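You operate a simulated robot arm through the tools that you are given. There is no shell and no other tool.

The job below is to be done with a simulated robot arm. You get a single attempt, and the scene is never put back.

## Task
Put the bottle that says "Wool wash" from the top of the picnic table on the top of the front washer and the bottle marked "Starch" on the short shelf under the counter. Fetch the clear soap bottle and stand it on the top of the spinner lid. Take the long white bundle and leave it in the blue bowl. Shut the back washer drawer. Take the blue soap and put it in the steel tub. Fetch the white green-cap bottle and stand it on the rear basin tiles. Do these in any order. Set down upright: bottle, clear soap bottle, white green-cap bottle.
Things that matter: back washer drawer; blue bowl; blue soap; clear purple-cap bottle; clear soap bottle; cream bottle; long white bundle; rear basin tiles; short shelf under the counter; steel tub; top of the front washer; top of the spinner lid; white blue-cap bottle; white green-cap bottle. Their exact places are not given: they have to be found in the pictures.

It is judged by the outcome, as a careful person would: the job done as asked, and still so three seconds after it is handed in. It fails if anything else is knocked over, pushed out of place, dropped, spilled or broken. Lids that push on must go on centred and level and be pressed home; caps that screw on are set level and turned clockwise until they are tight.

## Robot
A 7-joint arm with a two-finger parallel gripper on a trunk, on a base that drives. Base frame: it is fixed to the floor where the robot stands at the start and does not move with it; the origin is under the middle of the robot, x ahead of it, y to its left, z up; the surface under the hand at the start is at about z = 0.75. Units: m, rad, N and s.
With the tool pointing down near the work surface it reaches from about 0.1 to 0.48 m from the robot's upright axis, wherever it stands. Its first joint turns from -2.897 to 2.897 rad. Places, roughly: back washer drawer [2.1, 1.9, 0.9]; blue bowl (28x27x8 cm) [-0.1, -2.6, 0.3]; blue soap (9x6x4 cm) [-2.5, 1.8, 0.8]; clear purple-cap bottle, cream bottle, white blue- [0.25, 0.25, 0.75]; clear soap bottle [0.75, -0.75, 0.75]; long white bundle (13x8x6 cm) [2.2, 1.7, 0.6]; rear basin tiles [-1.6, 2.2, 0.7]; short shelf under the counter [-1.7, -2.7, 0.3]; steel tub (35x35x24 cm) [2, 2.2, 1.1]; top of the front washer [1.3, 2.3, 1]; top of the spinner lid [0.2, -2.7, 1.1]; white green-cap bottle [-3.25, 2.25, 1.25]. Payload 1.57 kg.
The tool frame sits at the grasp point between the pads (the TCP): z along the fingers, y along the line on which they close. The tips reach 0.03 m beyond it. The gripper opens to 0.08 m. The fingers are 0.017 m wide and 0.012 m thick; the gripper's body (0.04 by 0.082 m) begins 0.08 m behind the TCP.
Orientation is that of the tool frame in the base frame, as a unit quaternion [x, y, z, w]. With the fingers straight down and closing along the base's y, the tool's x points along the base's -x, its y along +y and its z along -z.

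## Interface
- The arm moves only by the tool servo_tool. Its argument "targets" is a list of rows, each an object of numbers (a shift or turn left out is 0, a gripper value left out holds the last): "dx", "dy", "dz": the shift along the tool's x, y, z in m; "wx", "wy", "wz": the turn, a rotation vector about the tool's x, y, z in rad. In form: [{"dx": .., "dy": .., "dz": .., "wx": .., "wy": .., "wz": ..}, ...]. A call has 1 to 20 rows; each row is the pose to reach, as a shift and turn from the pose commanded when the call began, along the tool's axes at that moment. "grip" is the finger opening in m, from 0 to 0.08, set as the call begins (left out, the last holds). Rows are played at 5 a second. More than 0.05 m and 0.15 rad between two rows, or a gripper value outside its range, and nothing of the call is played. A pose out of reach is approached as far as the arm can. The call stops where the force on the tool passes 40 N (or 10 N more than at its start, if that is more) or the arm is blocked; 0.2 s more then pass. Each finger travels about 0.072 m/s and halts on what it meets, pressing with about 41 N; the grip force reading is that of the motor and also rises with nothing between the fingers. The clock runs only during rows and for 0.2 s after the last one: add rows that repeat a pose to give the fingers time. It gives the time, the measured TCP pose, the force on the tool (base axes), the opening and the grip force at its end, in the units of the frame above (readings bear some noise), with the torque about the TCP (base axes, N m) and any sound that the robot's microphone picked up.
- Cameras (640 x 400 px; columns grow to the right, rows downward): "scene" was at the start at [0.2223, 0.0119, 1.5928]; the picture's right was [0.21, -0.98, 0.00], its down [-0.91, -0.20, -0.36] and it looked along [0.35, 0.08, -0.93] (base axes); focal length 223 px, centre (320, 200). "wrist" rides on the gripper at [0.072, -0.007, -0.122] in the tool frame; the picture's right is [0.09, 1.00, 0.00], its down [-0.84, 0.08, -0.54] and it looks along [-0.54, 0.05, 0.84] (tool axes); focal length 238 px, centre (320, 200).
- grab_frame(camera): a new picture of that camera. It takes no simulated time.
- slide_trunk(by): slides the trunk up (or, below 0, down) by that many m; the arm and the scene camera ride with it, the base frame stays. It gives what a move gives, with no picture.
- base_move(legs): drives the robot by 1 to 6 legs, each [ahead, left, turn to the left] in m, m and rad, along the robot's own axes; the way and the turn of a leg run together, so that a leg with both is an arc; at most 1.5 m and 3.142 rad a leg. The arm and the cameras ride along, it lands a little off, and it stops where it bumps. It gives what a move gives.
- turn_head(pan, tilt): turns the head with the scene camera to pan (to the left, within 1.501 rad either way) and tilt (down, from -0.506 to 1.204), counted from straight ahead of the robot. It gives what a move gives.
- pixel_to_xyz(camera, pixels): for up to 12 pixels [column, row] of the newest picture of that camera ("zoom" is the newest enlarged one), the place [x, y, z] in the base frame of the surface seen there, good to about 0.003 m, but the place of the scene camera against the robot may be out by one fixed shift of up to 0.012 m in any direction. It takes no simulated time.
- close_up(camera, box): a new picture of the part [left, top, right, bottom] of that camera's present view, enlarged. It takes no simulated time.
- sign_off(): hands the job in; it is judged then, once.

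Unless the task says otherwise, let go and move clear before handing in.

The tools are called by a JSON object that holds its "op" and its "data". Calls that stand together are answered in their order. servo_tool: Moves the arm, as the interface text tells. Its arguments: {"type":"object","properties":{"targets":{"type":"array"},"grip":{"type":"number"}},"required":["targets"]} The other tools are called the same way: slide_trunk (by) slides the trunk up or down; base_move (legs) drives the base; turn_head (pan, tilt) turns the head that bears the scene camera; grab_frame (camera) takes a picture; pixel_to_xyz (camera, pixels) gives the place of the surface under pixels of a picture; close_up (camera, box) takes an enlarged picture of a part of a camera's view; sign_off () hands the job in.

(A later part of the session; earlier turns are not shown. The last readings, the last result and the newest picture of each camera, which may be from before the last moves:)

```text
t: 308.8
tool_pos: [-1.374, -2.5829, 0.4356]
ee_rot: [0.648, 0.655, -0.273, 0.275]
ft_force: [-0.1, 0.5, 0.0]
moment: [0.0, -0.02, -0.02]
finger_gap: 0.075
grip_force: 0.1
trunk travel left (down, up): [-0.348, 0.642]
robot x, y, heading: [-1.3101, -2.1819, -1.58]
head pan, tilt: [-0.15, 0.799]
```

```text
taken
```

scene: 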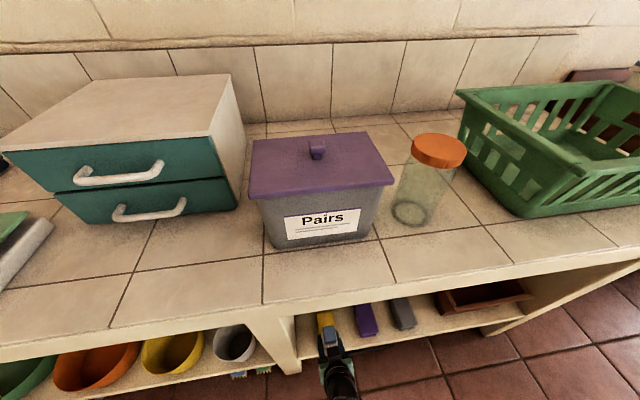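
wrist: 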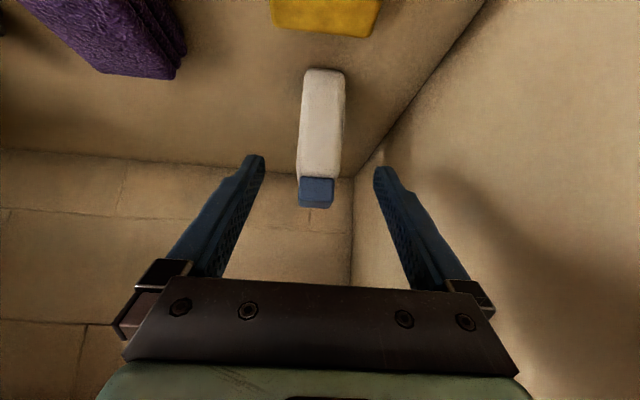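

The Starch bottle stands behind the sponge. I'll verify it is upright by comparing cap and base positions, then back out.

{"op": "pixel_to_xyz", "data": {"camera": "wrist", "pixels": [[316, 190], [302, 150], [342, 150], [305, 90], [344, 90], [325, 75], [320, 160]]}}

{"op": "base_move", "data": {"legs": [[-0.35, 0, 0]]}}

{"op": "grab_frame", "data": {"camera": "scene"}}

```text
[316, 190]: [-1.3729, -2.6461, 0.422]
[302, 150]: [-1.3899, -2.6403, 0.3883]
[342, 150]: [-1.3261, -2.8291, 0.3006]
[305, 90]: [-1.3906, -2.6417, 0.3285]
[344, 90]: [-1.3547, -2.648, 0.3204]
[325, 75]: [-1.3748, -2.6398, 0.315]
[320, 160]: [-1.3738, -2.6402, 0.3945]
```

```text
t: 311.1
tool_pos: [-1.3739, -2.2356, 0.4355]
ee_rot: [0.649, 0.654, -0.274, 0.275]
ft_force: [0.3, -0.8, -1.1]
moment: [0.01, -0.01, 0.0]
finger_gap: 0.0751
grip_force: 0.1
trunk travel left (down, up): [-0.348, 0.642]
robot x, y, heading: [-1.3106, -1.8306, -1.579]
head pan, tilt: [-0.15, 0.799]
```

```text
taken
```

scene: 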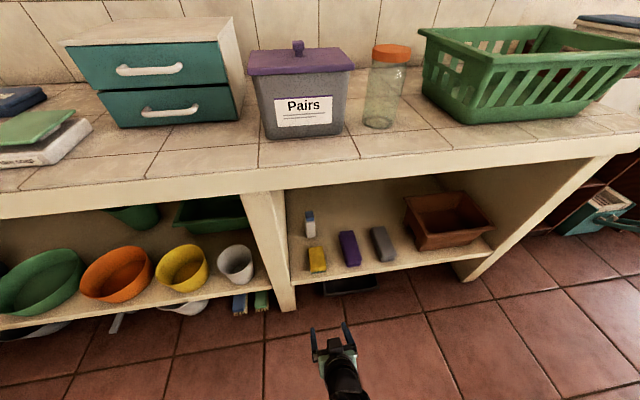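

Starch is upright on the short shelf at (310,224). Next I'll go to the basin and wooden shelf: raise the trunk, back up along the open lane and turn to face -x.

{"op": "slide_trunk", "data": {"by": 0.4}}

{"op": "base_move", "data": {"legs": [[0, 0.3, 0], [-1.4, 0, 0], [-1.25, 0, 0], [0, 0, -1.56]]}}

{"op": "turn_head", "data": {"pan": -0.3, "tilt": 0.4}}

{"op": "grab_frame", "data": {"camera": "scene"}}

```text
t: 314.9
tool_pos: [-1.3752, -2.2358, 0.8361]
ee_rot: [0.648, 0.655, -0.274, 0.276]
ft_force: [0.1, 0.4, 0.7]
moment: [0.01, 0.01, 0.02]
finger_gap: 0.075
grip_force: 0.1
trunk travel left (down, up): [-0.748, 0.242]
robot x, y, heading: [-1.3081, -1.8281, -1.576]
head pan, tilt: [-0.15, 0.799]
```

```text
t: 333.2
tool_pos: [-1.4287, 0.8663, 0.8363]
ee_rot: [0.921, 0.023, -0.388, 0.009]
ft_force: [-0.4, -0.8, 0.1]
moment: [-0.01, 0.04, -0.01]
finger_gap: 0.075
grip_force: 0.0
trunk travel left (down, up): [-0.748, 0.242]
robot x, y, heading: [-1.0212, 0.82, -3.105]
head pan, tilt: [-0.15, 0.799]
```

```text
t: 334.1
tool_pos: [-1.4299, 0.8654, 0.8367]
ee_rot: [0.921, 0.024, -0.388, 0.01]
ft_force: [0.6, -0.5, -0.1]
moment: [0.05, 0.01, -0.03]
finger_gap: 0.0748
grip_force: 0.0
trunk travel left (down, up): [-0.748, 0.242]
robot x, y, heading: [-1.0197, 0.8186, -3.107]
head pan, tilt: [-0.3, 0.4]
```

```text
taken
```

scene: 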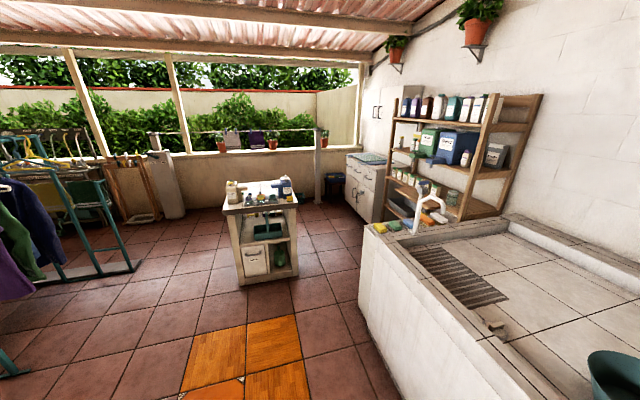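

The ladder shelf with bottles is at (450,150), and soaps sit on the basin's far rim near (400,225). I'll zoom in and measure.

{"op": "close_up", "data": {"camera": "scene", "box": [340, 80, 560, 240]}}

{"op": "pixel_to_xyz", "data": {"camera": "scene", "pixels": [[380, 230], [393, 226], [410, 218], [430, 222], [470, 212], [490, 170], [405, 145], [440, 108], [375, 290], [300, 280], [245, 285], [350, 205]]}}

```text
2.50 times, centred on (450, 160) of scene
```

zoom: 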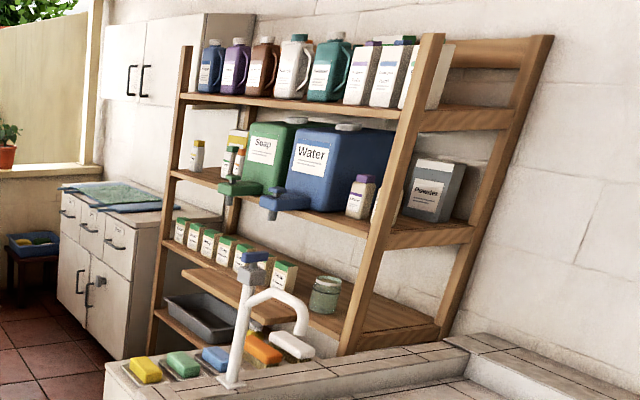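

```text
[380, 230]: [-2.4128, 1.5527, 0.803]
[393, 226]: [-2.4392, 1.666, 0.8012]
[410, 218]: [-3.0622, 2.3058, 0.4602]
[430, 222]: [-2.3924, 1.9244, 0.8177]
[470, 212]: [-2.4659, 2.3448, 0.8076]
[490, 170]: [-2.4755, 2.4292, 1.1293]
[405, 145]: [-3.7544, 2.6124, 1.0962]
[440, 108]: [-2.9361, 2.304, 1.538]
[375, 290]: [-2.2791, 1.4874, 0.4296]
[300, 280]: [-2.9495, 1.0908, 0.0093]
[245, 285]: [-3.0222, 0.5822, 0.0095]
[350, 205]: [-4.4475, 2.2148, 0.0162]
```

I need a closer look at the small bottles on the middle shelf's left end and at the soaps.

{"op": "close_up", "data": {"camera": "scene", "box": [385, 120, 455, 170]}}

{"op": "close_up", "data": {"camera": "scene", "box": [365, 200, 455, 240]}}

{"op": "close_up", "data": {"camera": "scene", "box": [440, 80, 500, 130]}}

```text
8.00 times, centred on (420, 145) of scene
```

zoom: 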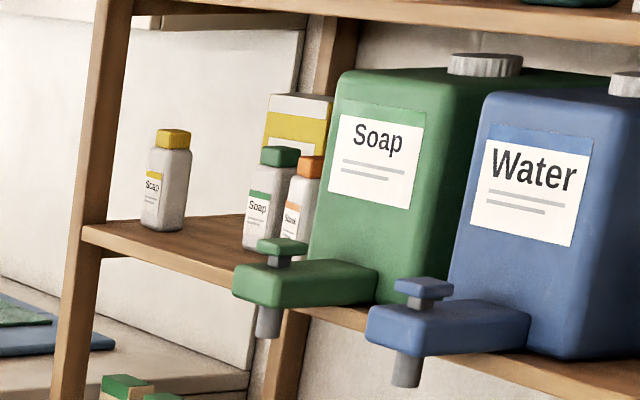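

```text
7.11 times, centred on (410, 220) of scene
```

zoom: 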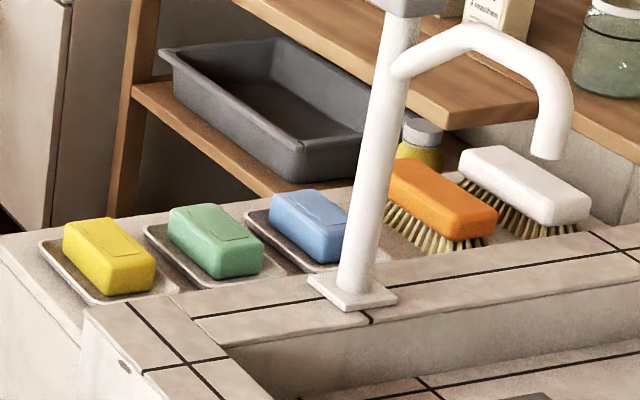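

```text
8.00 times, centred on (470, 105) of scene
```

zoom: 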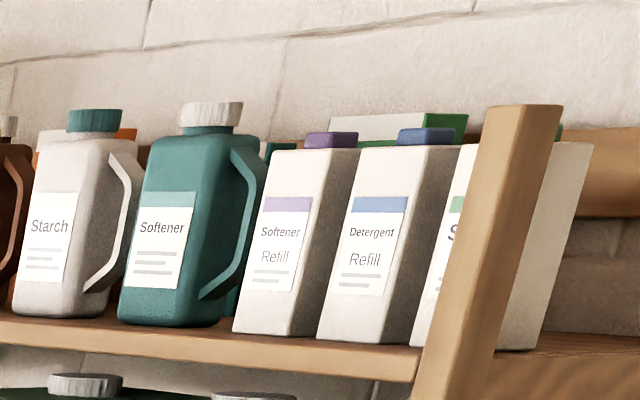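

The white green-cap bottle is on the middle shelf at about pixel (414,145), next to an orange-cap one; the blue soap lies in its dish at about (408,223). I'll get their places.

{"op": "pixel_to_xyz", "data": {"camera": "scene", "pixels": [[414, 139], [413, 147], [415, 143], [399, 143], [419, 147], [419, 140], [428, 140], [408, 223], [405, 219], [413, 225], [400, 150], [414, 152]]}}

```text
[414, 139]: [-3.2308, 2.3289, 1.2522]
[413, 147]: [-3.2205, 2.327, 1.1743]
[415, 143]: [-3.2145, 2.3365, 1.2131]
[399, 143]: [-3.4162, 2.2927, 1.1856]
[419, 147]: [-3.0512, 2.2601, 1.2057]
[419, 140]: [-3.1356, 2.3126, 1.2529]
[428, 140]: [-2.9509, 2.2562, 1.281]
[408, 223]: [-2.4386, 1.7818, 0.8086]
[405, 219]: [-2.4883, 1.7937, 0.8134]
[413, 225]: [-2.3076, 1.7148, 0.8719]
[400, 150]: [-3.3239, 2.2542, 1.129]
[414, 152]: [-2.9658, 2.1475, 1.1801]
```

The green-cap bottle is at about (-3.225,2.335) with its top at z≈1.25, and the blue soap at about (-2.44,1.78,0.80). I need the passage width between the cart and the basin's left corner.

{"op": "pixel_to_xyz", "data": {"camera": "scene", "pixels": [[364, 250], [363, 285], [358, 300], [297, 250], [300, 215], [232, 210], [240, 270], [368, 228], [340, 250], [330, 225], [345, 190], [385, 215]]}}

{"op": "close_up", "data": {"camera": "scene", "box": [210, 170, 410, 310]}}

```text
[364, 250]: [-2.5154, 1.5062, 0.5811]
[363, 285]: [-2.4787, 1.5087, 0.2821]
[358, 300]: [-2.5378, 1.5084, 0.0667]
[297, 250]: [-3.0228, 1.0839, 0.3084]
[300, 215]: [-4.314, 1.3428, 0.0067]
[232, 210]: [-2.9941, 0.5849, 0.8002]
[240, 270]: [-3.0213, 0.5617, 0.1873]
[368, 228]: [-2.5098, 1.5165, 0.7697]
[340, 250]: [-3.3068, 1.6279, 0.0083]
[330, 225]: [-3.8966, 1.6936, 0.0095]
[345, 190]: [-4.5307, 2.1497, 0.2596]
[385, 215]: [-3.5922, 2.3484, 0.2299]
```

```text
2.86 times, centred on (310, 240) of scene
```

zoom: 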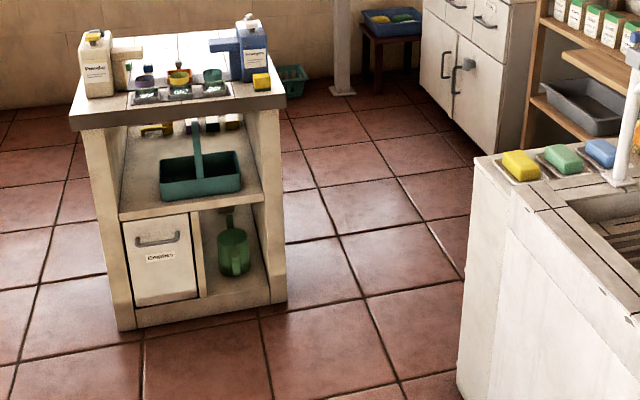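

The cart corner is at (-3.0,1.09) and the basin corner at (-2.53,1.51), leaving about 0.6 m. I'll raise the trunk, go to (-2.2,0.95), turn to face +y, then slip diagonally between them.

{"op": "slide_trunk", "data": {"by": 0.23}}

{"op": "base_move", "data": {"legs": [[1.175, -0.171, 0], [0, 0, -1.606]]}}

{"op": "turn_head", "data": {"pan": 0.4, "tilt": 0.5}}

{"op": "grab_frame", "data": {"camera": "scene"}}

```text
t: 336.5
tool_pos: [-1.4286, 0.865, 1.0663]
ee_rot: [0.921, 0.025, -0.388, 0.01]
ft_force: [0.4, -0.6, 0.6]
moment: [0.02, -0.05, 0.0]
finger_gap: 0.0751
grip_force: 0.0
trunk travel left (down, up): [-0.978, 0.012]
robot x, y, heading: [-1.0227, 0.8171, -3.106]
head pan, tilt: [-0.3, 0.4]
```

```text
t: 346.4
tool_pos: [-2.1462, 1.3581, 1.066]
ee_rot: [0.658, -0.645, -0.277, -0.272]
ft_force: [0.3, -0.3, 0.2]
moment: [-0.02, 0.03, -0.02]
finger_gap: 0.0751
grip_force: 0.1
trunk travel left (down, up): [-0.978, 0.012]
robot x, y, heading: [-2.2063, 0.9552, 1.577]
head pan, tilt: [-0.3, 0.4]
```

```text
t: 347.5
tool_pos: [-2.1458, 1.3585, 1.0653]
ee_rot: [0.658, -0.645, -0.276, -0.272]
ft_force: [0.7, -0.2, 0.2]
moment: [0.01, -0.04, -0.01]
finger_gap: 0.0748
grip_force: 0.0
trunk travel left (down, up): [-0.978, 0.012]
robot x, y, heading: [-2.2063, 0.9525, 1.576]
head pan, tilt: [0.4, 0.499]
```

```text
taken
```

scene: 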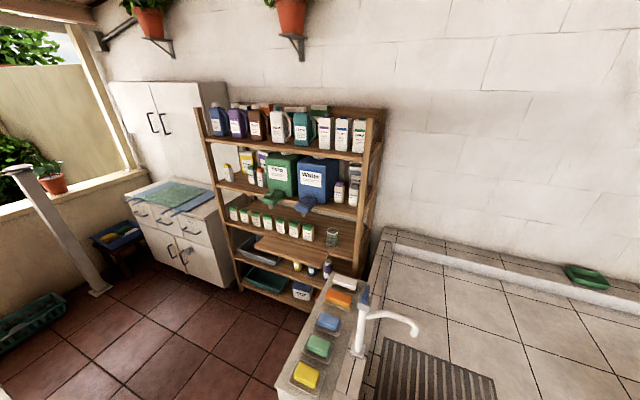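

The way past the basin corner looks open. I'll drive diagonally in two legs toward the front of the wooden shelf.

{"op": "base_move", "data": {"legs": [[0.37, 0.55, 0]]}}

{"op": "base_move", "data": {"legs": [[0.2, 0.45, 0]]}}

{"op": "turn_head", "data": {"pan": 0.0, "tilt": 0.5}}

{"op": "grab_frame", "data": {"camera": "scene"}}

```text
t: 351.2
tool_pos: [-2.7051, 1.7302, 1.0652]
ee_rot: [0.659, -0.644, -0.276, -0.272]
ft_force: [-0.9, -0.1, -0.4]
moment: [-0.01, 0.02, -0.04]
finger_gap: 0.075
grip_force: 0.0
trunk travel left (down, up): [-0.978, 0.012]
robot x, y, heading: [-2.7629, 1.3211, 1.575]
head pan, tilt: [0.4, 0.499]
```

```text
t: 354.1
tool_pos: [-3.1542, 1.9235, 1.066]
ee_rot: [0.66, -0.643, -0.278, -0.27]
ft_force: [0.8, 0.3, 0.3]
moment: [-0.01, 0.0, 0.01]
finger_gap: 0.0749
grip_force: 0.1
trunk travel left (down, up): [-0.978, 0.012]
robot x, y, heading: [-3.2121, 1.5174, 1.578]
head pan, tilt: [0.4, 0.499]
```

```text
t: 355.0
tool_pos: [-3.1548, 1.9235, 1.0665]
ee_rot: [0.66, -0.643, -0.277, -0.272]
ft_force: [0.4, -0.2, -0.1]
moment: [0.02, 0.02, 0.0]
finger_gap: 0.0749
grip_force: 0.1
trunk travel left (down, up): [-0.978, 0.012]
robot x, y, heading: [-3.2109, 1.5175, 1.58]
head pan, tilt: [0.0, 0.499]
```

```text
taken
```

scene: 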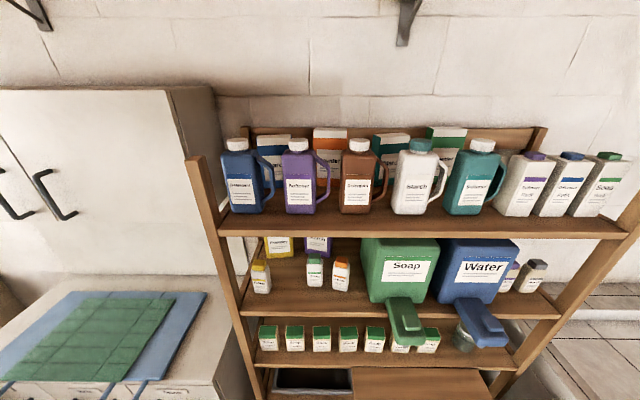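

In front of the shelf now: the white green-cap bottle is at (314,272), between the yellow-cap (261,276) and orange-cap (340,273) ones. I'll measure.

{"op": "pixel_to_xyz", "data": {"camera": "scene", "pixels": [[315, 260], [308, 275], [322, 275], [315, 285], [341, 262], [333, 278], [350, 278], [261, 275], [295, 295], [320, 300], [365, 290], [320, 225]]}}

{"op": "close_up", "data": {"camera": "scene", "box": [230, 210, 390, 320]}}

{"op": "grab_frame", "data": {"camera": "wrist"}}

```text
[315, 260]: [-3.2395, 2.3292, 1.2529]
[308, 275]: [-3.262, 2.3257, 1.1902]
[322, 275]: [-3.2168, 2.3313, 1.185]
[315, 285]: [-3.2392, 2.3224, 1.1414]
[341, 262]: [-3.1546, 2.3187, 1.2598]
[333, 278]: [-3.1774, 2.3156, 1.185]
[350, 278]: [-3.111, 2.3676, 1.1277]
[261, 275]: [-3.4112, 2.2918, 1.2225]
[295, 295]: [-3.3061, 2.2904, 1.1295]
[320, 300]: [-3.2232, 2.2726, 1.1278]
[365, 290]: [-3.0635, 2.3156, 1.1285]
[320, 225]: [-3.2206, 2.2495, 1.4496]
```

```text
3.64 times, centred on (310, 265) of scene
```

zoom: 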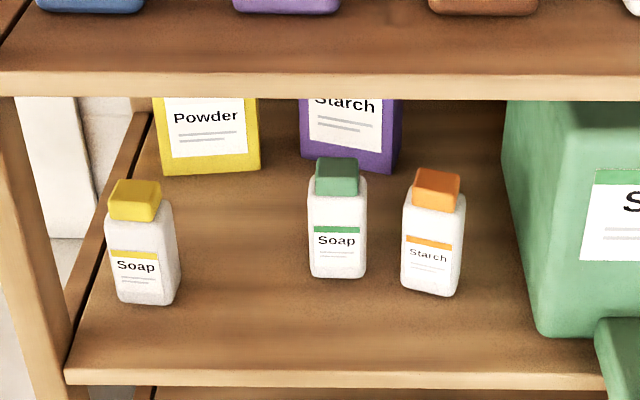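

```text
taken
```

wrist: 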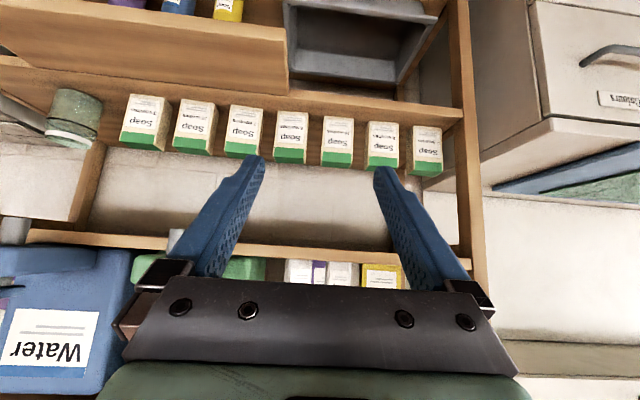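

The green-cap bottle spans x≈-3.262 to -3.214, front face y≈2.325, board z≈1.12, with the orange one starting at x≈-3.178. I'll shift left 8.5 cm, raise to grasp height and view it through the wrist.

{"op": "base_move", "data": {"legs": [[0.1, 0.085, 0]]}}

{"op": "servo_tool", "data": {"targets": [{"dx": -0.03, "dz": -0.03}, {"dx": -0.06, "dz": -0.06}, {"dx": -0.0862, "dz": -0.0836}, {"dx": -0.0862, "dz": -0.0836}], "grip": 0.068}}

{"op": "grab_frame", "data": {"camera": "wrist"}}

```text
t: 356.3
tool_pos: [-3.2384, 2.0218, 1.0655]
ee_rot: [0.66, -0.643, -0.278, -0.27]
ft_force: [-0.1, 0.1, -0.1]
moment: [0.02, 0.01, 0.01]
finger_gap: 0.0749
grip_force: 0.1
trunk travel left (down, up): [-0.978, 0.012]
robot x, y, heading: [-3.2944, 1.6153, 1.579]
head pan, tilt: [0.0, 0.499]
```

```text
t: 357.3
tool_pos: [-3.2394, 2.0213, 1.1863]
ee_rot: [0.66, -0.643, -0.277, -0.271]
ft_force: [0.6, -0.1, 0.4]
moment: [0.0, 0.0, -0.04]
finger_gap: 0.0677
grip_force: 0.0
trunk travel left (down, up): [-0.978, 0.012]
robot x, y, heading: [-3.297, 1.6183, 1.575]
head pan, tilt: [0.0, 0.499]
```

```text
taken
```

wrist: 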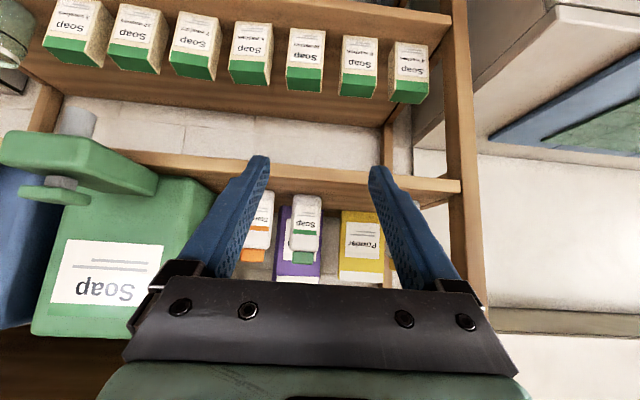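

The target is at (306,225) in the wrist picture, with the orange-cap bottle at (258,228) beside it. I'll measure both.

{"op": "pixel_to_xyz", "data": {"camera": "wrist", "pixels": [[306, 220], [294, 220], [320, 220], [303, 256], [306, 200], [271, 222], [262, 222], [300, 185], [316, 238], [291, 238]]}}

{"op": "close_up", "data": {"camera": "wrist", "box": [230, 170, 390, 280]}}

```text
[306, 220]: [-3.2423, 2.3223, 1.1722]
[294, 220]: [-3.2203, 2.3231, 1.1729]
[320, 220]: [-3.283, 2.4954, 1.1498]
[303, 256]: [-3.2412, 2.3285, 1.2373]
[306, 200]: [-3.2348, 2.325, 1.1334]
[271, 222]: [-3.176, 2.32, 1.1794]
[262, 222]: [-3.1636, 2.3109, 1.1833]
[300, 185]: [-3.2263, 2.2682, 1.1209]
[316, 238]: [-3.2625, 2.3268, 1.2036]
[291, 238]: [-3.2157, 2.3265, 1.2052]
```

```text
3.64 times, centred on (310, 225) of wrist
```

zoom: 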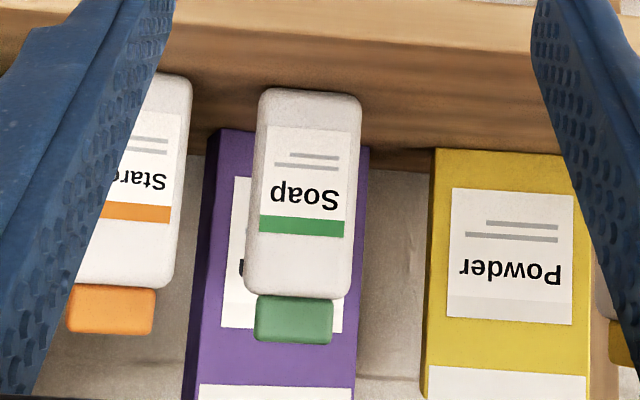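

Aligned within about 1 mm (bottle centre x≈-3.2405). Before moving the base closer I'll check how far the lower shelves stick out.

{"op": "turn_head", "data": {"pan": 0.0, "tilt": 1.0}}

{"op": "grab_frame", "data": {"camera": "scene"}}

{"op": "pixel_to_xyz", "data": {"camera": "scene", "pixels": [[250, 200], [300, 200], [400, 200], [450, 200], [250, 260], [330, 260], [400, 260], [460, 260], [250, 150], [350, 150], [420, 150], [500, 260]]}}

```text
t: 358.2
tool_pos: [-3.2404, 2.023, 1.1862]
ee_rot: [0.66, -0.643, -0.278, -0.27]
ft_force: [-0.5, 0.3, 0.6]
moment: [0.0, -0.02, 0.03]
finger_gap: 0.0679
grip_force: 0.1
trunk travel left (down, up): [-0.978, 0.012]
robot x, y, heading: [-3.295, 1.6177, 1.577]
head pan, tilt: [0.0, 1.0]
```

```text
taken
```

scene: 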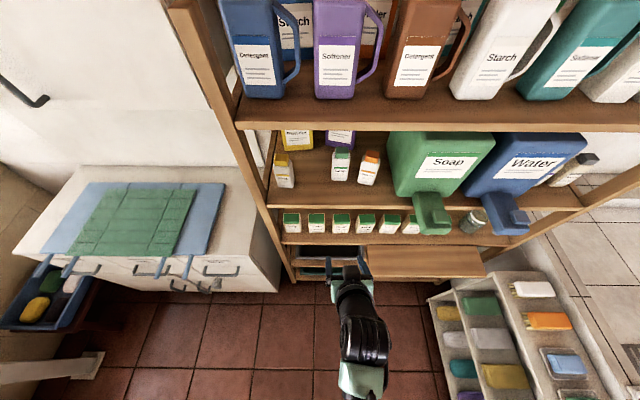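

```text
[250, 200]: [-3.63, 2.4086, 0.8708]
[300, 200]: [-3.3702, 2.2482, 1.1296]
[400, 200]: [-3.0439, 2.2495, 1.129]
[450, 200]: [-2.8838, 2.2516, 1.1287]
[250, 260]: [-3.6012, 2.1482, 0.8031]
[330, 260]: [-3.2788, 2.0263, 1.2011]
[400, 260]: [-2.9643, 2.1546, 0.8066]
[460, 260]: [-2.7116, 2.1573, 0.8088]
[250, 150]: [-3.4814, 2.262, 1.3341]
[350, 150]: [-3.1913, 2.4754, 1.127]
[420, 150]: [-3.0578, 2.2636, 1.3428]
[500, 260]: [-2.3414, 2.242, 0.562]
```

Lower planks reach only to y≈2.14, so moving the base 0.2 m closer is fine. Then I'll re-check alignment.

{"op": "base_move", "data": {"legs": [[0.2, 0, 0]]}}

{"op": "grab_frame", "data": {"camera": "wrist"}}

```text
t: 359.8
tool_pos: [-3.2434, 2.2204, 1.1862]
ee_rot: [0.66, -0.643, -0.277, -0.272]
ft_force: [-0.3, -0.4, 0.4]
moment: [-0.01, 0.0, -0.01]
finger_gap: 0.0678
grip_force: 0.1
trunk travel left (down, up): [-0.978, 0.012]
robot x, y, heading: [-3.2992, 1.8134, 1.587]
head pan, tilt: [0.0, 1.0]
```

```text
taken
```

wrist: 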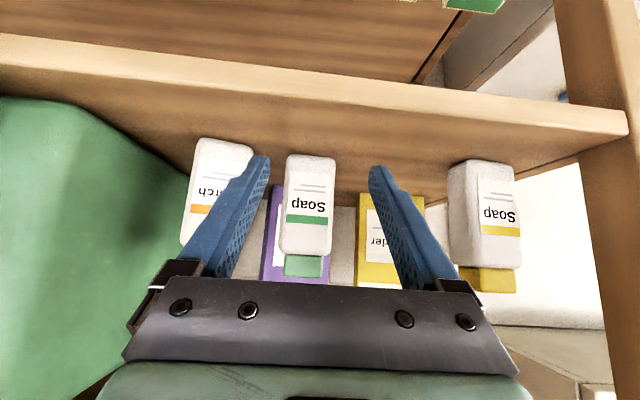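

{"op": "pixel_to_xyz", "data": {"camera": "wrist", "pixels": [[308, 205], [287, 205], [333, 205], [305, 263], [308, 158], [284, 180], [334, 180], [264, 165], [373, 175], [252, 160], [330, 230], [285, 230]]}}

```text
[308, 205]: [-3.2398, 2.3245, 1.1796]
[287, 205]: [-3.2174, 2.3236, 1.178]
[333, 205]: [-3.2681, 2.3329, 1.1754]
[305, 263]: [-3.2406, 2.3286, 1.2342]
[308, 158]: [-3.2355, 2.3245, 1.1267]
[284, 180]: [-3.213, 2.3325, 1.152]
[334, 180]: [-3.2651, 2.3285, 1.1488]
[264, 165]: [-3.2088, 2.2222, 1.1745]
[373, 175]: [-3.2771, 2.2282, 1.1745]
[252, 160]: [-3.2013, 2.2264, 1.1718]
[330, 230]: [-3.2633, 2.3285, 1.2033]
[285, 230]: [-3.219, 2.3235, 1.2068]
```

Bottle centre x≈-3.2405 against the finger centre -3.243. I'll move 12 cm forward horizontally with a 2.5 mm correction, then close.

{"op": "servo_tool", "data": {"targets": [{"dx": -0.0285, "dy": -0.003, "dz": 0.0292}, {"dx": -0.057, "dy": -0.006, "dz": 0.0584}, {"dx": -0.0855, "dy": -0.006, "dz": 0.0876}, {"dx": -0.0855, "dy": -0.006, "dz": 0.0876}]}}

{"op": "grab_frame", "data": {"camera": "wrist"}}

```text
t: 360.8
tool_pos: [-3.2392, 2.3427, 1.1851]
ee_rot: [0.66, -0.643, -0.277, -0.272]
ft_force: [-0.5, 0.1, 0.1]
moment: [-0.02, 0.0, 0.0]
finger_gap: 0.068
grip_force: 0.1
trunk travel left (down, up): [-0.978, 0.012]
robot x, y, heading: [-3.2996, 1.8134, 1.584]
head pan, tilt: [0.0, 1.0]
```

```text
taken
```

wrist: 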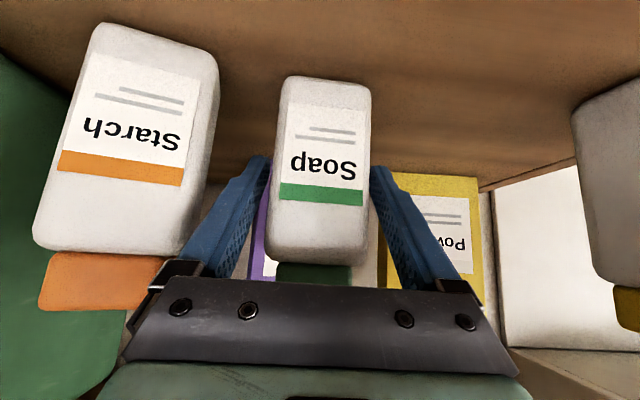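

The bottle is between the fingers with no contact. I'll close and check the grip.

{"op": "servo_tool", "data": {"targets": [{"dx": 0}, {"dx": 0}, {"dx": 0}, {"dx": 0}], "grip": 0.0}}

{"op": "grab_frame", "data": {"camera": "wrist"}}

```text
t: 361.8
tool_pos: [-3.2402, 2.3436, 1.1866]
ee_rot: [0.661, -0.643, -0.278, -0.271]
ft_force: [-0.4, 1.4, 1.0]
moment: [0.0, -0.04, 0.02]
finger_gap: 0.0547
grip_force: 41.1
trunk travel left (down, up): [-0.978, 0.012]
robot x, y, heading: [-3.3056, 1.8164, 1.586]
head pan, tilt: [0.0, 1.0]
```

```text
taken
```

wrist: 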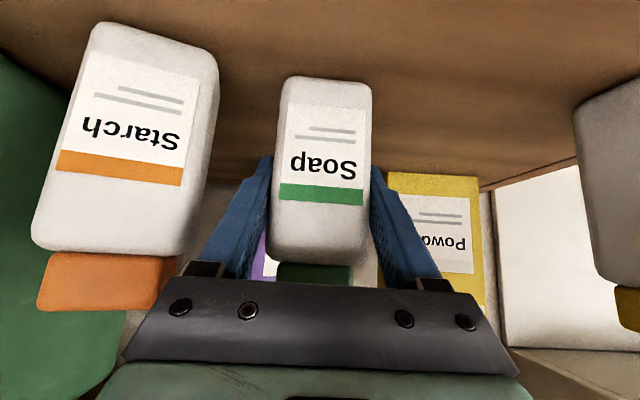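

Gripped (gap 5.5 cm). I'll lift 3 cm and back the base straight out.

{"op": "servo_tool", "data": {"targets": [{"dx": -0.0107, "dz": -0.0105}, {"dx": -0.0215, "dz": -0.0209}, {"dx": -0.0215, "dz": -0.0209}]}}

{"op": "base_move", "data": {"legs": [[-0.35, 0, 0]]}}

{"op": "grab_frame", "data": {"camera": "wrist"}}

{"op": "grab_frame", "data": {"camera": "scene"}}

```text
t: 362.6
tool_pos: [-3.2402, 2.3418, 1.215]
ee_rot: [0.661, -0.643, -0.277, -0.271]
ft_force: [-0.4, 0.3, -2.6]
moment: [0.0, 0.03, 0.0]
finger_gap: 0.0545
grip_force: 40.7
trunk travel left (down, up): [-0.978, 0.012]
robot x, y, heading: [-3.2982, 1.8151, 1.582]
head pan, tilt: [0.0, 1.0]
```

```text
t: 364.9
tool_pos: [-3.2351, 1.996, 1.2166]
ee_rot: [0.66, -0.644, -0.277, -0.271]
ft_force: [0.0, -0.8, -2.4]
moment: [-0.01, 0.04, 0.01]
finger_gap: 0.0547
grip_force: 41.4
trunk travel left (down, up): [-0.978, 0.012]
robot x, y, heading: [-3.2972, 1.4651, 1.577]
head pan, tilt: [0.0, 1.0]
```

```text
taken
```

wrist: 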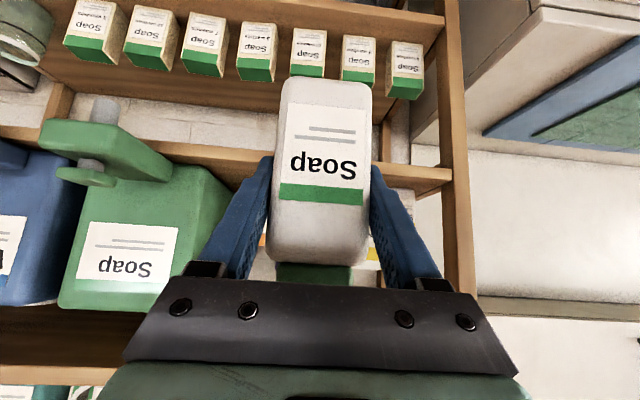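

```text
taken
```

scene: 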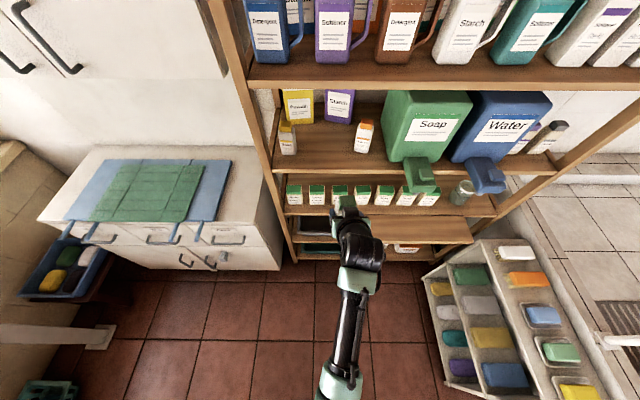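

The green-cap bottle is out and its neighbours still stand. I'll retract the arm a bit and check the sponge rack at the basin's left end before driving back past it.

{"op": "servo_tool", "data": {"targets": [{"dx": 0.03, "dz": -0.031}, {"dx": 0.06, "dz": -0.062}, {"dx": 0.09, "dz": -0.092}]}}

{"op": "pixel_to_xyz", "data": {"camera": "scene", "pixels": [[425, 275], [445, 385], [455, 260], [540, 315], [545, 322], [530, 308], [552, 320], [580, 390], [540, 330], [535, 240], [600, 345], [625, 300]]}}

{"op": "close_up", "data": {"camera": "scene", "box": [420, 230, 640, 400]}}

```text
t: 365.7
tool_pos: [-3.2337, 1.8664, 1.2148]
ee_rot: [0.66, -0.643, -0.277, -0.272]
ft_force: [-0.2, -0.8, -3.0]
moment: [0.01, -0.02, -0.01]
finger_gap: 0.0544
grip_force: 41.2
trunk travel left (down, up): [-0.978, 0.012]
robot x, y, heading: [-3.295, 1.4663, 1.583]
head pan, tilt: [0.0, 1.0]
```

```text
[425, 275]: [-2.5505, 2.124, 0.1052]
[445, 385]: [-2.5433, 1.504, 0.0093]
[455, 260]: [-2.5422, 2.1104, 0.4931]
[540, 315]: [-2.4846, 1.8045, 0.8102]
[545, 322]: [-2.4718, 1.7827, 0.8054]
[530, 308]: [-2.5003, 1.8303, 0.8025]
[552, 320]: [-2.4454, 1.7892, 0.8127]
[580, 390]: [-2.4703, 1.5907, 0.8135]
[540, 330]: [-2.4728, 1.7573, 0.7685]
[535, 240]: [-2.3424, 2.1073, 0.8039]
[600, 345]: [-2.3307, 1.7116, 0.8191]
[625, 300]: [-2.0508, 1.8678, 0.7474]
```

```text
2.35 times, centred on (530, 315) of scene
```

zoom: 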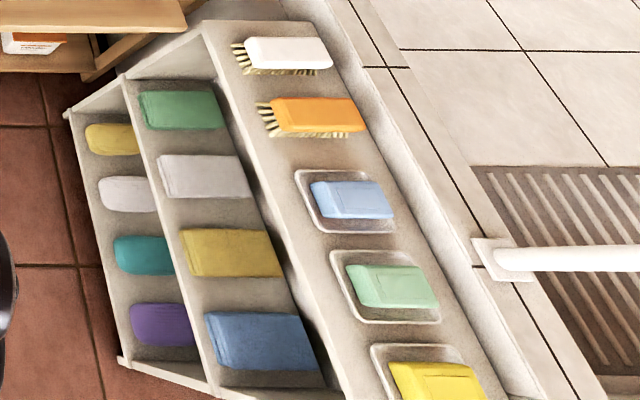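

The rack stays within x≥-2.55, so the way back is clear. The blue soap is at about (-2.465,1.79). First I'll drive to the front of the rear basin with the bottle.

{"op": "base_move", "data": {"legs": [[-0.146, -0.53, 0], [-0.37, -0.55, 0], [0, -0.35, -0.01]]}}

{"op": "turn_head", "data": {"pan": 0.0, "tilt": 0.8}}

{"op": "grab_frame", "data": {"camera": "scene"}}

```text
t: 374.0
tool_pos: [-1.7966, 1.3603, 1.2148]
ee_rot: [0.657, -0.647, -0.276, -0.272]
ft_force: [-0.5, 0.3, -2.7]
moment: [-0.03, 0.0, -0.01]
finger_gap: 0.0546
grip_force: 41.4
trunk travel left (down, up): [-0.978, 0.012]
robot x, y, heading: [-1.8585, 0.9615, 1.568]
head pan, tilt: [0.0, 1.0]
```

```text
t: 374.7
tool_pos: [-1.7946, 1.3601, 1.2158]
ee_rot: [0.657, -0.647, -0.275, -0.272]
ft_force: [0.3, 0.1, -2.3]
moment: [-0.02, 0.02, 0.02]
finger_gap: 0.0545
grip_force: 41.0
trunk travel left (down, up): [-0.978, 0.012]
robot x, y, heading: [-1.8588, 0.9641, 1.573]
head pan, tilt: [0.0, 0.799]
```

```text
taken
```

scene: 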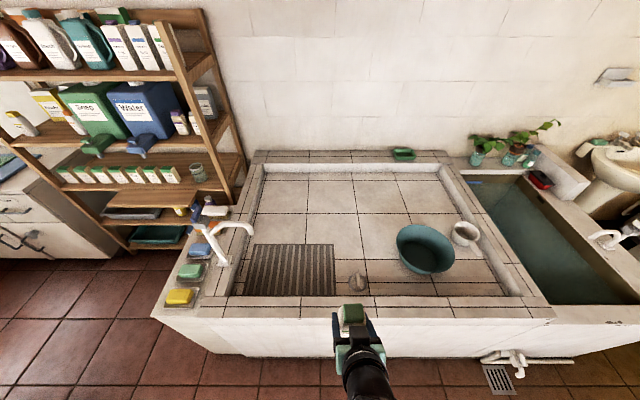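

The tile floor, grate, teal bowl and a small object at (358,283) are visible. I'll measure free tile spots and the front rim.

{"op": "pixel_to_xyz", "data": {"camera": "scene", "pixels": [[358, 270], [375, 270], [358, 283], [340, 255], [365, 240], [400, 255], [400, 303], [400, 312], [380, 285], [335, 285], [425, 270], [350, 220]]}}

{"op": "close_up", "data": {"camera": "scene", "box": [290, 210, 470, 330]}}

```text
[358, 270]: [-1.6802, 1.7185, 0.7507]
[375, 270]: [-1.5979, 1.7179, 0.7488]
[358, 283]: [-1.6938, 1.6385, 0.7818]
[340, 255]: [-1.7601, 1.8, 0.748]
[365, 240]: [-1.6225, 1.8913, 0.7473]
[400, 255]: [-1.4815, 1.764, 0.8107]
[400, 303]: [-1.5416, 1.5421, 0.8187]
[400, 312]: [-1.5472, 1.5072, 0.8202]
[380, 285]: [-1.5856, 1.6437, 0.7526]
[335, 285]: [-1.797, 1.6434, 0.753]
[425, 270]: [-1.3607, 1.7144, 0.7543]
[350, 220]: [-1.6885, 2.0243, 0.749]
```

```text
3.33 times, centred on (380, 270) of scene
```

zoom: 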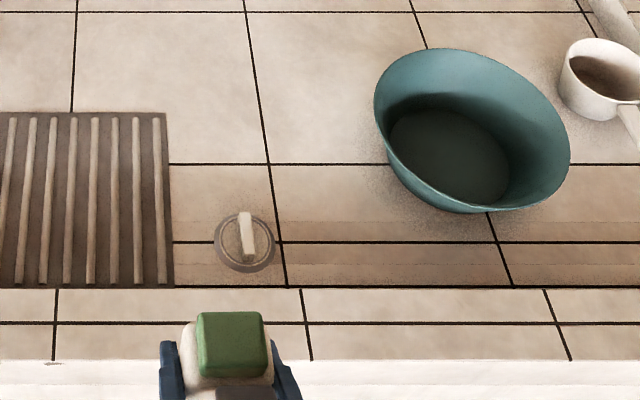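

Tile floor is z≈0.740 true, front rim top ≈0.81 with its inner edge at y≈1.60, and the teal bowl's left edge at x≈-1.49. I'll aim for about (-1.72,1.83) and drive the base up to the basin first.

{"op": "base_move", "data": {"legs": [[0.3, -0.075, 0]]}}

{"op": "base_move", "data": {"legs": [[0.07, 0, 0]]}}

```text
t: 376.8
tool_pos: [-1.7222, 1.6561, 1.2142]
ee_rot: [0.658, -0.645, -0.277, -0.272]
ft_force: [0.1, -0.3, -1.0]
moment: [-0.02, -0.01, 0.02]
finger_gap: 0.0546
grip_force: 41.4
trunk travel left (down, up): [-0.978, 0.012]
robot x, y, heading: [-1.7871, 1.2594, 1.569]
head pan, tilt: [0.0, 0.799]
```

```text
t: 377.9
tool_pos: [-1.7212, 1.7211, 1.2121]
ee_rot: [0.659, -0.647, -0.275, -0.27]
ft_force: [-0.4, 1.7, -1.8]
moment: [-0.06, 0.01, 0.01]
finger_gap: 0.0545
grip_force: 41.1
trunk travel left (down, up): [-0.978, 0.012]
robot x, y, heading: [-1.7911, 1.3203, 1.571]
head pan, tilt: [0.0, 0.799]
stopped in leg 1: the robot was blocked; the commanded pose is now the measured one
```

The base touched the basin front at y=1.32 (so it reaches about 0.19 m ahead of its centre). I'll back off 1 cm, extend the arm 12 cm over the tiles, and restore the tiny pitch change.

{"op": "base_move", "data": {"legs": [[-0.012, 0, 0]]}}

{"op": "servo_tool", "data": {"targets": [{"dx": -0.03, "dz": 0.03, "wy": -0.008}, {"dx": -0.06, "dz": 0.06, "wy": -0.008}, {"dx": -0.085, "dz": 0.085, "wy": -0.008}, {"dx": -0.085, "dz": 0.085, "wy": -0.008}]}}

{"op": "slide_trunk", "data": {"by": -0.33}}

{"op": "grab_frame", "data": {"camera": "wrist"}}

```text
t: 378.6
tool_pos: [-1.7231, 1.7048, 1.2141]
ee_rot: [0.658, -0.646, -0.275, -0.272]
ft_force: [-0.4, -0.3, -2.6]
moment: [-0.02, 0.04, -0.02]
finger_gap: 0.0547
grip_force: 41.1
trunk travel left (down, up): [-0.978, 0.012]
robot x, y, heading: [-1.7918, 1.3021, 1.577]
head pan, tilt: [0.0, 0.799]
```

```text
t: 379.6
tool_pos: [-1.7248, 1.8241, 1.2144]
ee_rot: [0.657, -0.644, -0.28, -0.275]
ft_force: [-0.7, -0.3, -2.4]
moment: [-0.02, 0.0, 0.0]
finger_gap: 0.0544
grip_force: 40.6
trunk travel left (down, up): [-0.978, 0.012]
robot x, y, heading: [-1.7855, 1.3061, 1.58]
head pan, tilt: [0.0, 0.799]
```

```text
t: 382.9
tool_pos: [-1.7245, 1.823, 0.8855]
ee_rot: [0.656, -0.645, -0.279, -0.275]
ft_force: [0.4, 0.2, -2.1]
moment: [0.0, 0.01, 0.02]
finger_gap: 0.0547
grip_force: 41.2
trunk travel left (down, up): [-0.648, 0.342]
robot x, y, heading: [-1.7899, 1.3025, 1.573]
head pan, tilt: [0.0, 0.799]
```

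```text
taken
```

wrist: 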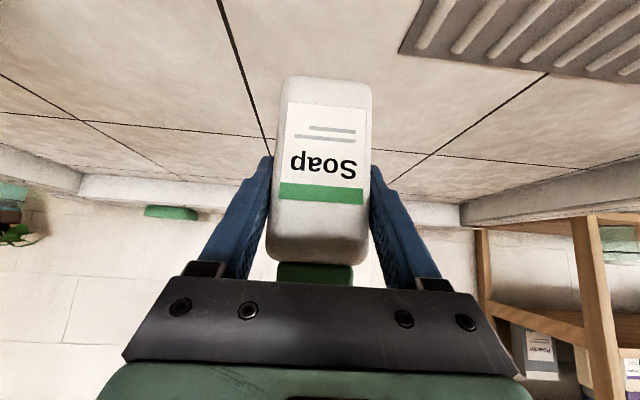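

The bottle hangs over clear tile. I'll lower with the trunk and then in small steps until contact.

{"op": "slide_trunk", "data": {"by": -0.068}}

{"op": "servo_tool", "data": {"targets": [{"dx": 0.0014, "dz": 0.0014, "wy": 0.007}, {"dx": 0.0029, "dz": 0.0028, "wy": 0.007}, {"dx": 0.0043, "dz": 0.0042, "wy": 0.007}, {"dx": 0.0043, "dz": 0.0042, "wy": 0.007}]}}

```text
t: 384.0
tool_pos: [-1.7261, 1.8237, 0.8162]
ee_rot: [0.657, -0.644, -0.279, -0.275]
ft_force: [-1.0, -0.1, -1.5]
moment: [0.01, 0.02, -0.03]
finger_gap: 0.0548
grip_force: 40.7
trunk travel left (down, up): [-0.58, 0.41]
robot x, y, heading: [-1.7857, 1.3049, 1.572]
head pan, tilt: [0.0, 0.799]
```

```text
t: 385.0
tool_pos: [-1.7249, 1.8236, 0.8111]
ee_rot: [0.658, -0.646, -0.276, -0.272]
ft_force: [-1.2, 1.2, -2.4]
moment: [0.01, 0.0, 0.02]
finger_gap: 0.0546
grip_force: 40.7
trunk travel left (down, up): [-0.58, 0.41]
robot x, y, heading: [-1.7877, 1.304, 1.572]
head pan, tilt: [0.0, 0.799]
```

{"op": "servo_tool", "data": {"targets": [{"dx": 0.0014, "dz": 0.0014}, {"dx": 0.0029, "dz": 0.0028}, {"dx": 0.0029, "dz": 0.0028}]}}

{"op": "servo_tool", "data": {"targets": [{"dx": 0.0011, "dz": 0.001}, {"dx": 0.0015, "dz": 0.0014}, {"dx": 0.0015, "dz": 0.0014}]}}

```text
t: 385.8
tool_pos: [-1.726, 1.8229, 0.8066]
ee_rot: [0.657, -0.646, -0.276, -0.273]
ft_force: [-0.1, -0.4, -1.6]
moment: [-0.01, 0.0, -0.03]
finger_gap: 0.0547
grip_force: 41.7
trunk travel left (down, up): [-0.58, 0.41]
robot x, y, heading: [-1.7864, 1.3057, 1.574]
head pan, tilt: [0.0, 0.799]
```

```text
t: 386.6
tool_pos: [-1.7247, 1.8232, 0.8069]
ee_rot: [0.658, -0.645, -0.277, -0.273]
ft_force: [-0.1, -0.4, 3.8]
moment: [-0.16, 0.13, -0.02]
finger_gap: 0.0545
grip_force: 41.2
trunk travel left (down, up): [-0.58, 0.41]
robot x, y, heading: [-1.789, 1.304, 1.576]
head pan, tilt: [0.0, 0.799]
```

Contact felt (about 6 N). I'll release and withdraw along the tool axis.

{"op": "servo_tool", "data": {"targets": [{"dx": 0}, {"dx": 0}, {"dx": 0}, {"dx": 0}], "grip": 0.08}}

{"op": "servo_tool", "data": {"targets": [{"dz": -0.03}, {"dz": -0.06}, {"dz": -0.09}, {"dz": -0.12}]}}

{"op": "grab_frame", "data": {"camera": "wrist"}}

```text
t: 387.6
tool_pos: [-1.7251, 1.8226, 0.8053]
ee_rot: [0.657, -0.646, -0.277, -0.273]
ft_force: [-0.2, 0.8, 1.4]
moment: [0.02, 0.0, -0.03]
finger_gap: 0.0802
grip_force: 0.0
trunk travel left (down, up): [-0.58, 0.41]
robot x, y, heading: [-1.7854, 1.3035, 1.573]
head pan, tilt: [0.0, 0.799]
```

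```text
t: 388.6
tool_pos: [-1.7227, 1.7377, 0.8891]
ee_rot: [0.658, -0.645, -0.277, -0.272]
ft_force: [0.3, -1.4, 1.0]
moment: [-0.02, -0.02, 0.0]
finger_gap: 0.0798
grip_force: 0.1
trunk travel left (down, up): [-0.58, 0.41]
robot x, y, heading: [-1.7885, 1.3044, 1.574]
head pan, tilt: [0.0, 0.799]
```

```text
taken
```

wrist: 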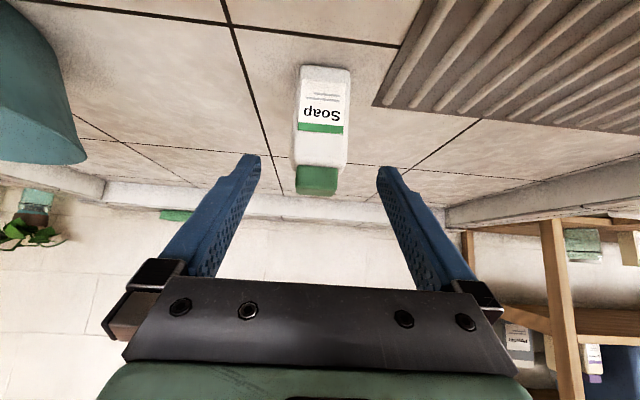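

The green-cap bottle stands upright on the rear basin tiles. Next is the blue soap: I'll back away, level and retract the arm, turn to face +x and reverse round to the basin's left end.

{"op": "base_move", "data": {"legs": [[-0.35, 0, 0]]}}

{"op": "servo_tool", "data": {"targets": [{"dx": 0.001, "dz": -0.0295, "wy": 0.133}, {"dx": 0.002, "dz": -0.059, "wy": 0.266}, {"dx": 0.003, "dz": -0.0885, "wy": 0.4}, {"dx": 0.004, "dz": -0.118, "wy": 0.533}, {"dx": 0.005, "dz": -0.1475, "wy": 0.666}, {"dx": 0.005, "dz": -0.177, "wy": 0.798}]}}

{"op": "grab_frame", "data": {"camera": "scene"}}

```text
t: 390.8
tool_pos: [-1.7226, 1.3917, 0.8887]
ee_rot: [0.658, -0.645, -0.277, -0.272]
ft_force: [0.4, -0.7, -0.3]
moment: [-0.03, -0.01, 0.06]
finger_gap: 0.0798
grip_force: 0.1
trunk travel left (down, up): [-0.58, 0.41]
robot x, y, heading: [-1.7834, 0.9576, 1.576]
head pan, tilt: [0.0, 0.799]
```

```text
t: 392.2
tool_pos: [-1.7051, 1.2563, 0.9917]
ee_rot: [-0.69, 0.724, 0.003, -0.004]
ft_force: [-4.9, 2.6, 0.8]
moment: [-0.28, -0.57, 0.02]
finger_gap: 0.0801
grip_force: 0.0
out of reach, approached as far as the arm can: row 3, 4, 6
trunk travel left (down, up): [-0.58, 0.41]
robot x, y, heading: [-1.7885, 0.9573, 1.574]
head pan, tilt: [0.0, 0.799]
```

```text
taken
```

scene: 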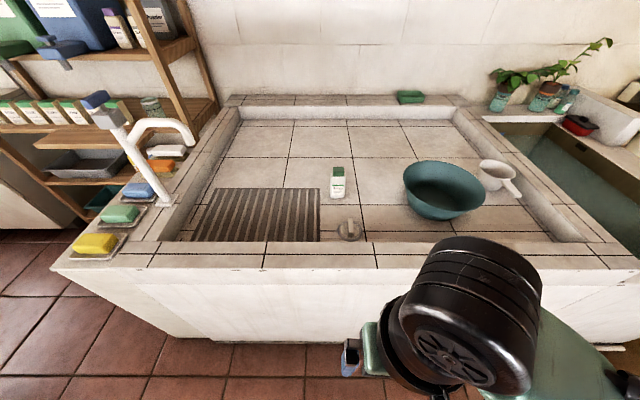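

The bottle stands on the tiles at (338,182). The arm is folded near its limit (force reading off), so I'll relax it by lowering the hand 12 cm.

{"op": "servo_tool", "data": {"targets": [{"dz": 0.04}, {"dz": 0.08}, {"dz": 0.12}, {"dz": 0.12}]}}

{"op": "base_move", "data": {"legs": [[0, 0, -1.574]]}}

{"op": "grab_frame", "data": {"camera": "wrist"}}

```text
t: 393.2
tool_pos: [-1.7195, 1.2615, 0.8725]
ee_rot: [0.714, -0.7, 0.0, -0.001]
ft_force: [-0.4, 0.2, 0.3]
moment: [0.06, -0.02, -0.01]
finger_gap: 0.0802
grip_force: 0.1
trunk travel left (down, up): [-0.58, 0.41]
robot x, y, heading: [-1.7863, 0.9581, 1.575]
head pan, tilt: [0.0, 0.799]
```

```text
t: 397.4
tool_pos: [-1.4849, 0.8946, 0.8737]
ee_rot: [-0.011, 1.0, 0.0, 0.0]
ft_force: [0.3, 0.3, 1.2]
moment: [0.0, -0.04, 0.01]
finger_gap: 0.0801
grip_force: 0.0
trunk travel left (down, up): [-0.58, 0.41]
robot x, y, heading: [-1.7869, 0.9604, 0.006]
head pan, tilt: [0.0, 0.799]
```

```text
taken
```

wrist: 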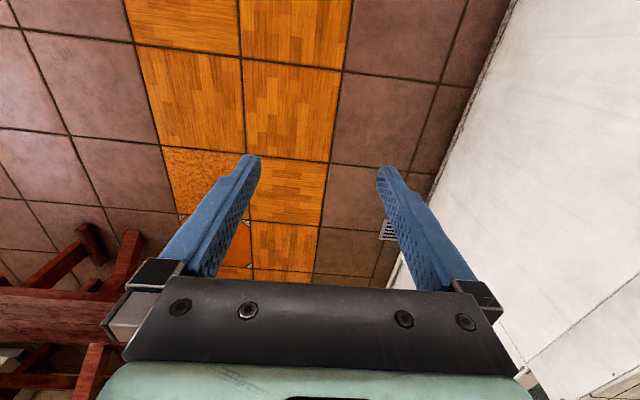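

Facing +x with the hand relaxed. I'll raise the trunk, then reverse and strafe round to the basin's left end beside the soap dishes.

{"op": "slide_trunk", "data": {"by": 0.2}}

{"op": "base_move", "data": {"legs": [[-0.4, 0, 0], [-0.58, 0.36, 0]]}}

{"op": "turn_head", "data": {"pan": 0.5, "tilt": 0.9}}

{"op": "grab_frame", "data": {"camera": "scene"}}

```text
t: 399.6
tool_pos: [-1.4852, 0.8941, 1.0745]
ee_rot: [-0.011, 1.0, 0.0, 0.0]
ft_force: [0.1, 0.2, 1.2]
moment: [0.0, 0.04, -0.02]
finger_gap: 0.0801
grip_force: 0.0
trunk travel left (down, up): [-0.78, 0.21]
robot x, y, heading: [-1.7838, 0.9606, 0.007]
head pan, tilt: [0.0, 0.799]
```

```text
t: 405.4
tool_pos: [-2.4622, 1.2456, 1.0734]
ee_rot: [-0.011, 1.0, 0.0, 0.0]
ft_force: [-0.2, -0.1, 0.1]
moment: [-0.02, 0.0, -0.01]
finger_gap: 0.08
grip_force: 0.0
trunk travel left (down, up): [-0.78, 0.21]
robot x, y, heading: [-2.7659, 1.3129, 0.007]
head pan, tilt: [0.0, 0.799]
```

```text
t: 406.4
tool_pos: [-2.4619, 1.2454, 1.0737]
ee_rot: [-0.011, 1.0, 0.0, 0.0]
ft_force: [-0.9, -0.1, -0.1]
moment: [-0.02, -0.02, 0.0]
finger_gap: 0.0797
grip_force: 0.1
trunk travel left (down, up): [-0.78, 0.21]
robot x, y, heading: [-2.763, 1.3091, 0.009]
head pan, tilt: [0.499, 0.901]
```

```text
taken
```

scene: 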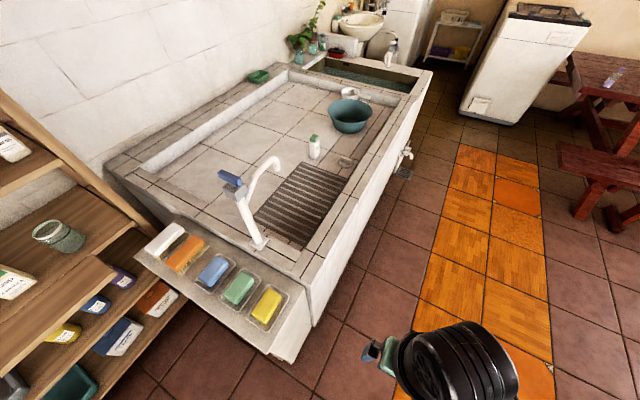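

The soaps are at (213,270), (238,287), (265,305) and the faucet at (250,205). I'll measure the blue soap and the faucet's extent.

{"op": "pixel_to_xyz", "data": {"camera": "scene", "pixels": [[213, 270], [203, 275], [224, 264], [205, 283], [220, 258], [232, 190], [225, 178], [275, 165], [255, 240], [240, 285], [186, 255], [262, 245]]}}

{"op": "close_up", "data": {"camera": "scene", "box": [130, 150, 330, 350]}}

```text
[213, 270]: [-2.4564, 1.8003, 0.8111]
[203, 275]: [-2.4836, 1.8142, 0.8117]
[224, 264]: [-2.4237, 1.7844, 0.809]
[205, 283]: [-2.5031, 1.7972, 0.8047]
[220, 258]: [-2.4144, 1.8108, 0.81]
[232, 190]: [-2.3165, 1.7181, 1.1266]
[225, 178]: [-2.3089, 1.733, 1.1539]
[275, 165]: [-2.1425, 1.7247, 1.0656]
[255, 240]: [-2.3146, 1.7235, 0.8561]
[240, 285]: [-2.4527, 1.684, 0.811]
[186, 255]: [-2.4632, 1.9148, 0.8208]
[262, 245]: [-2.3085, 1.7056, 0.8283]
```

```text
2.00 times, centred on (230, 250) of scene
```

zoom: 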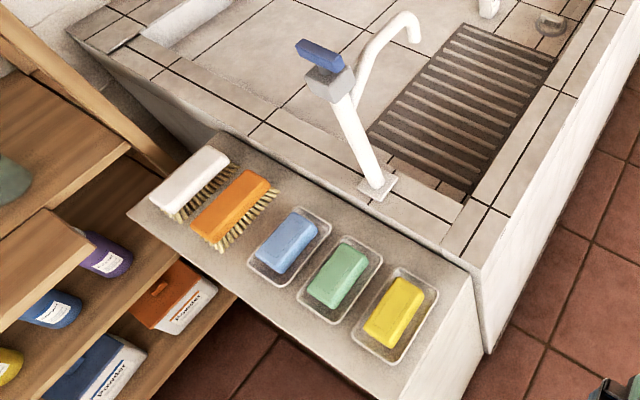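

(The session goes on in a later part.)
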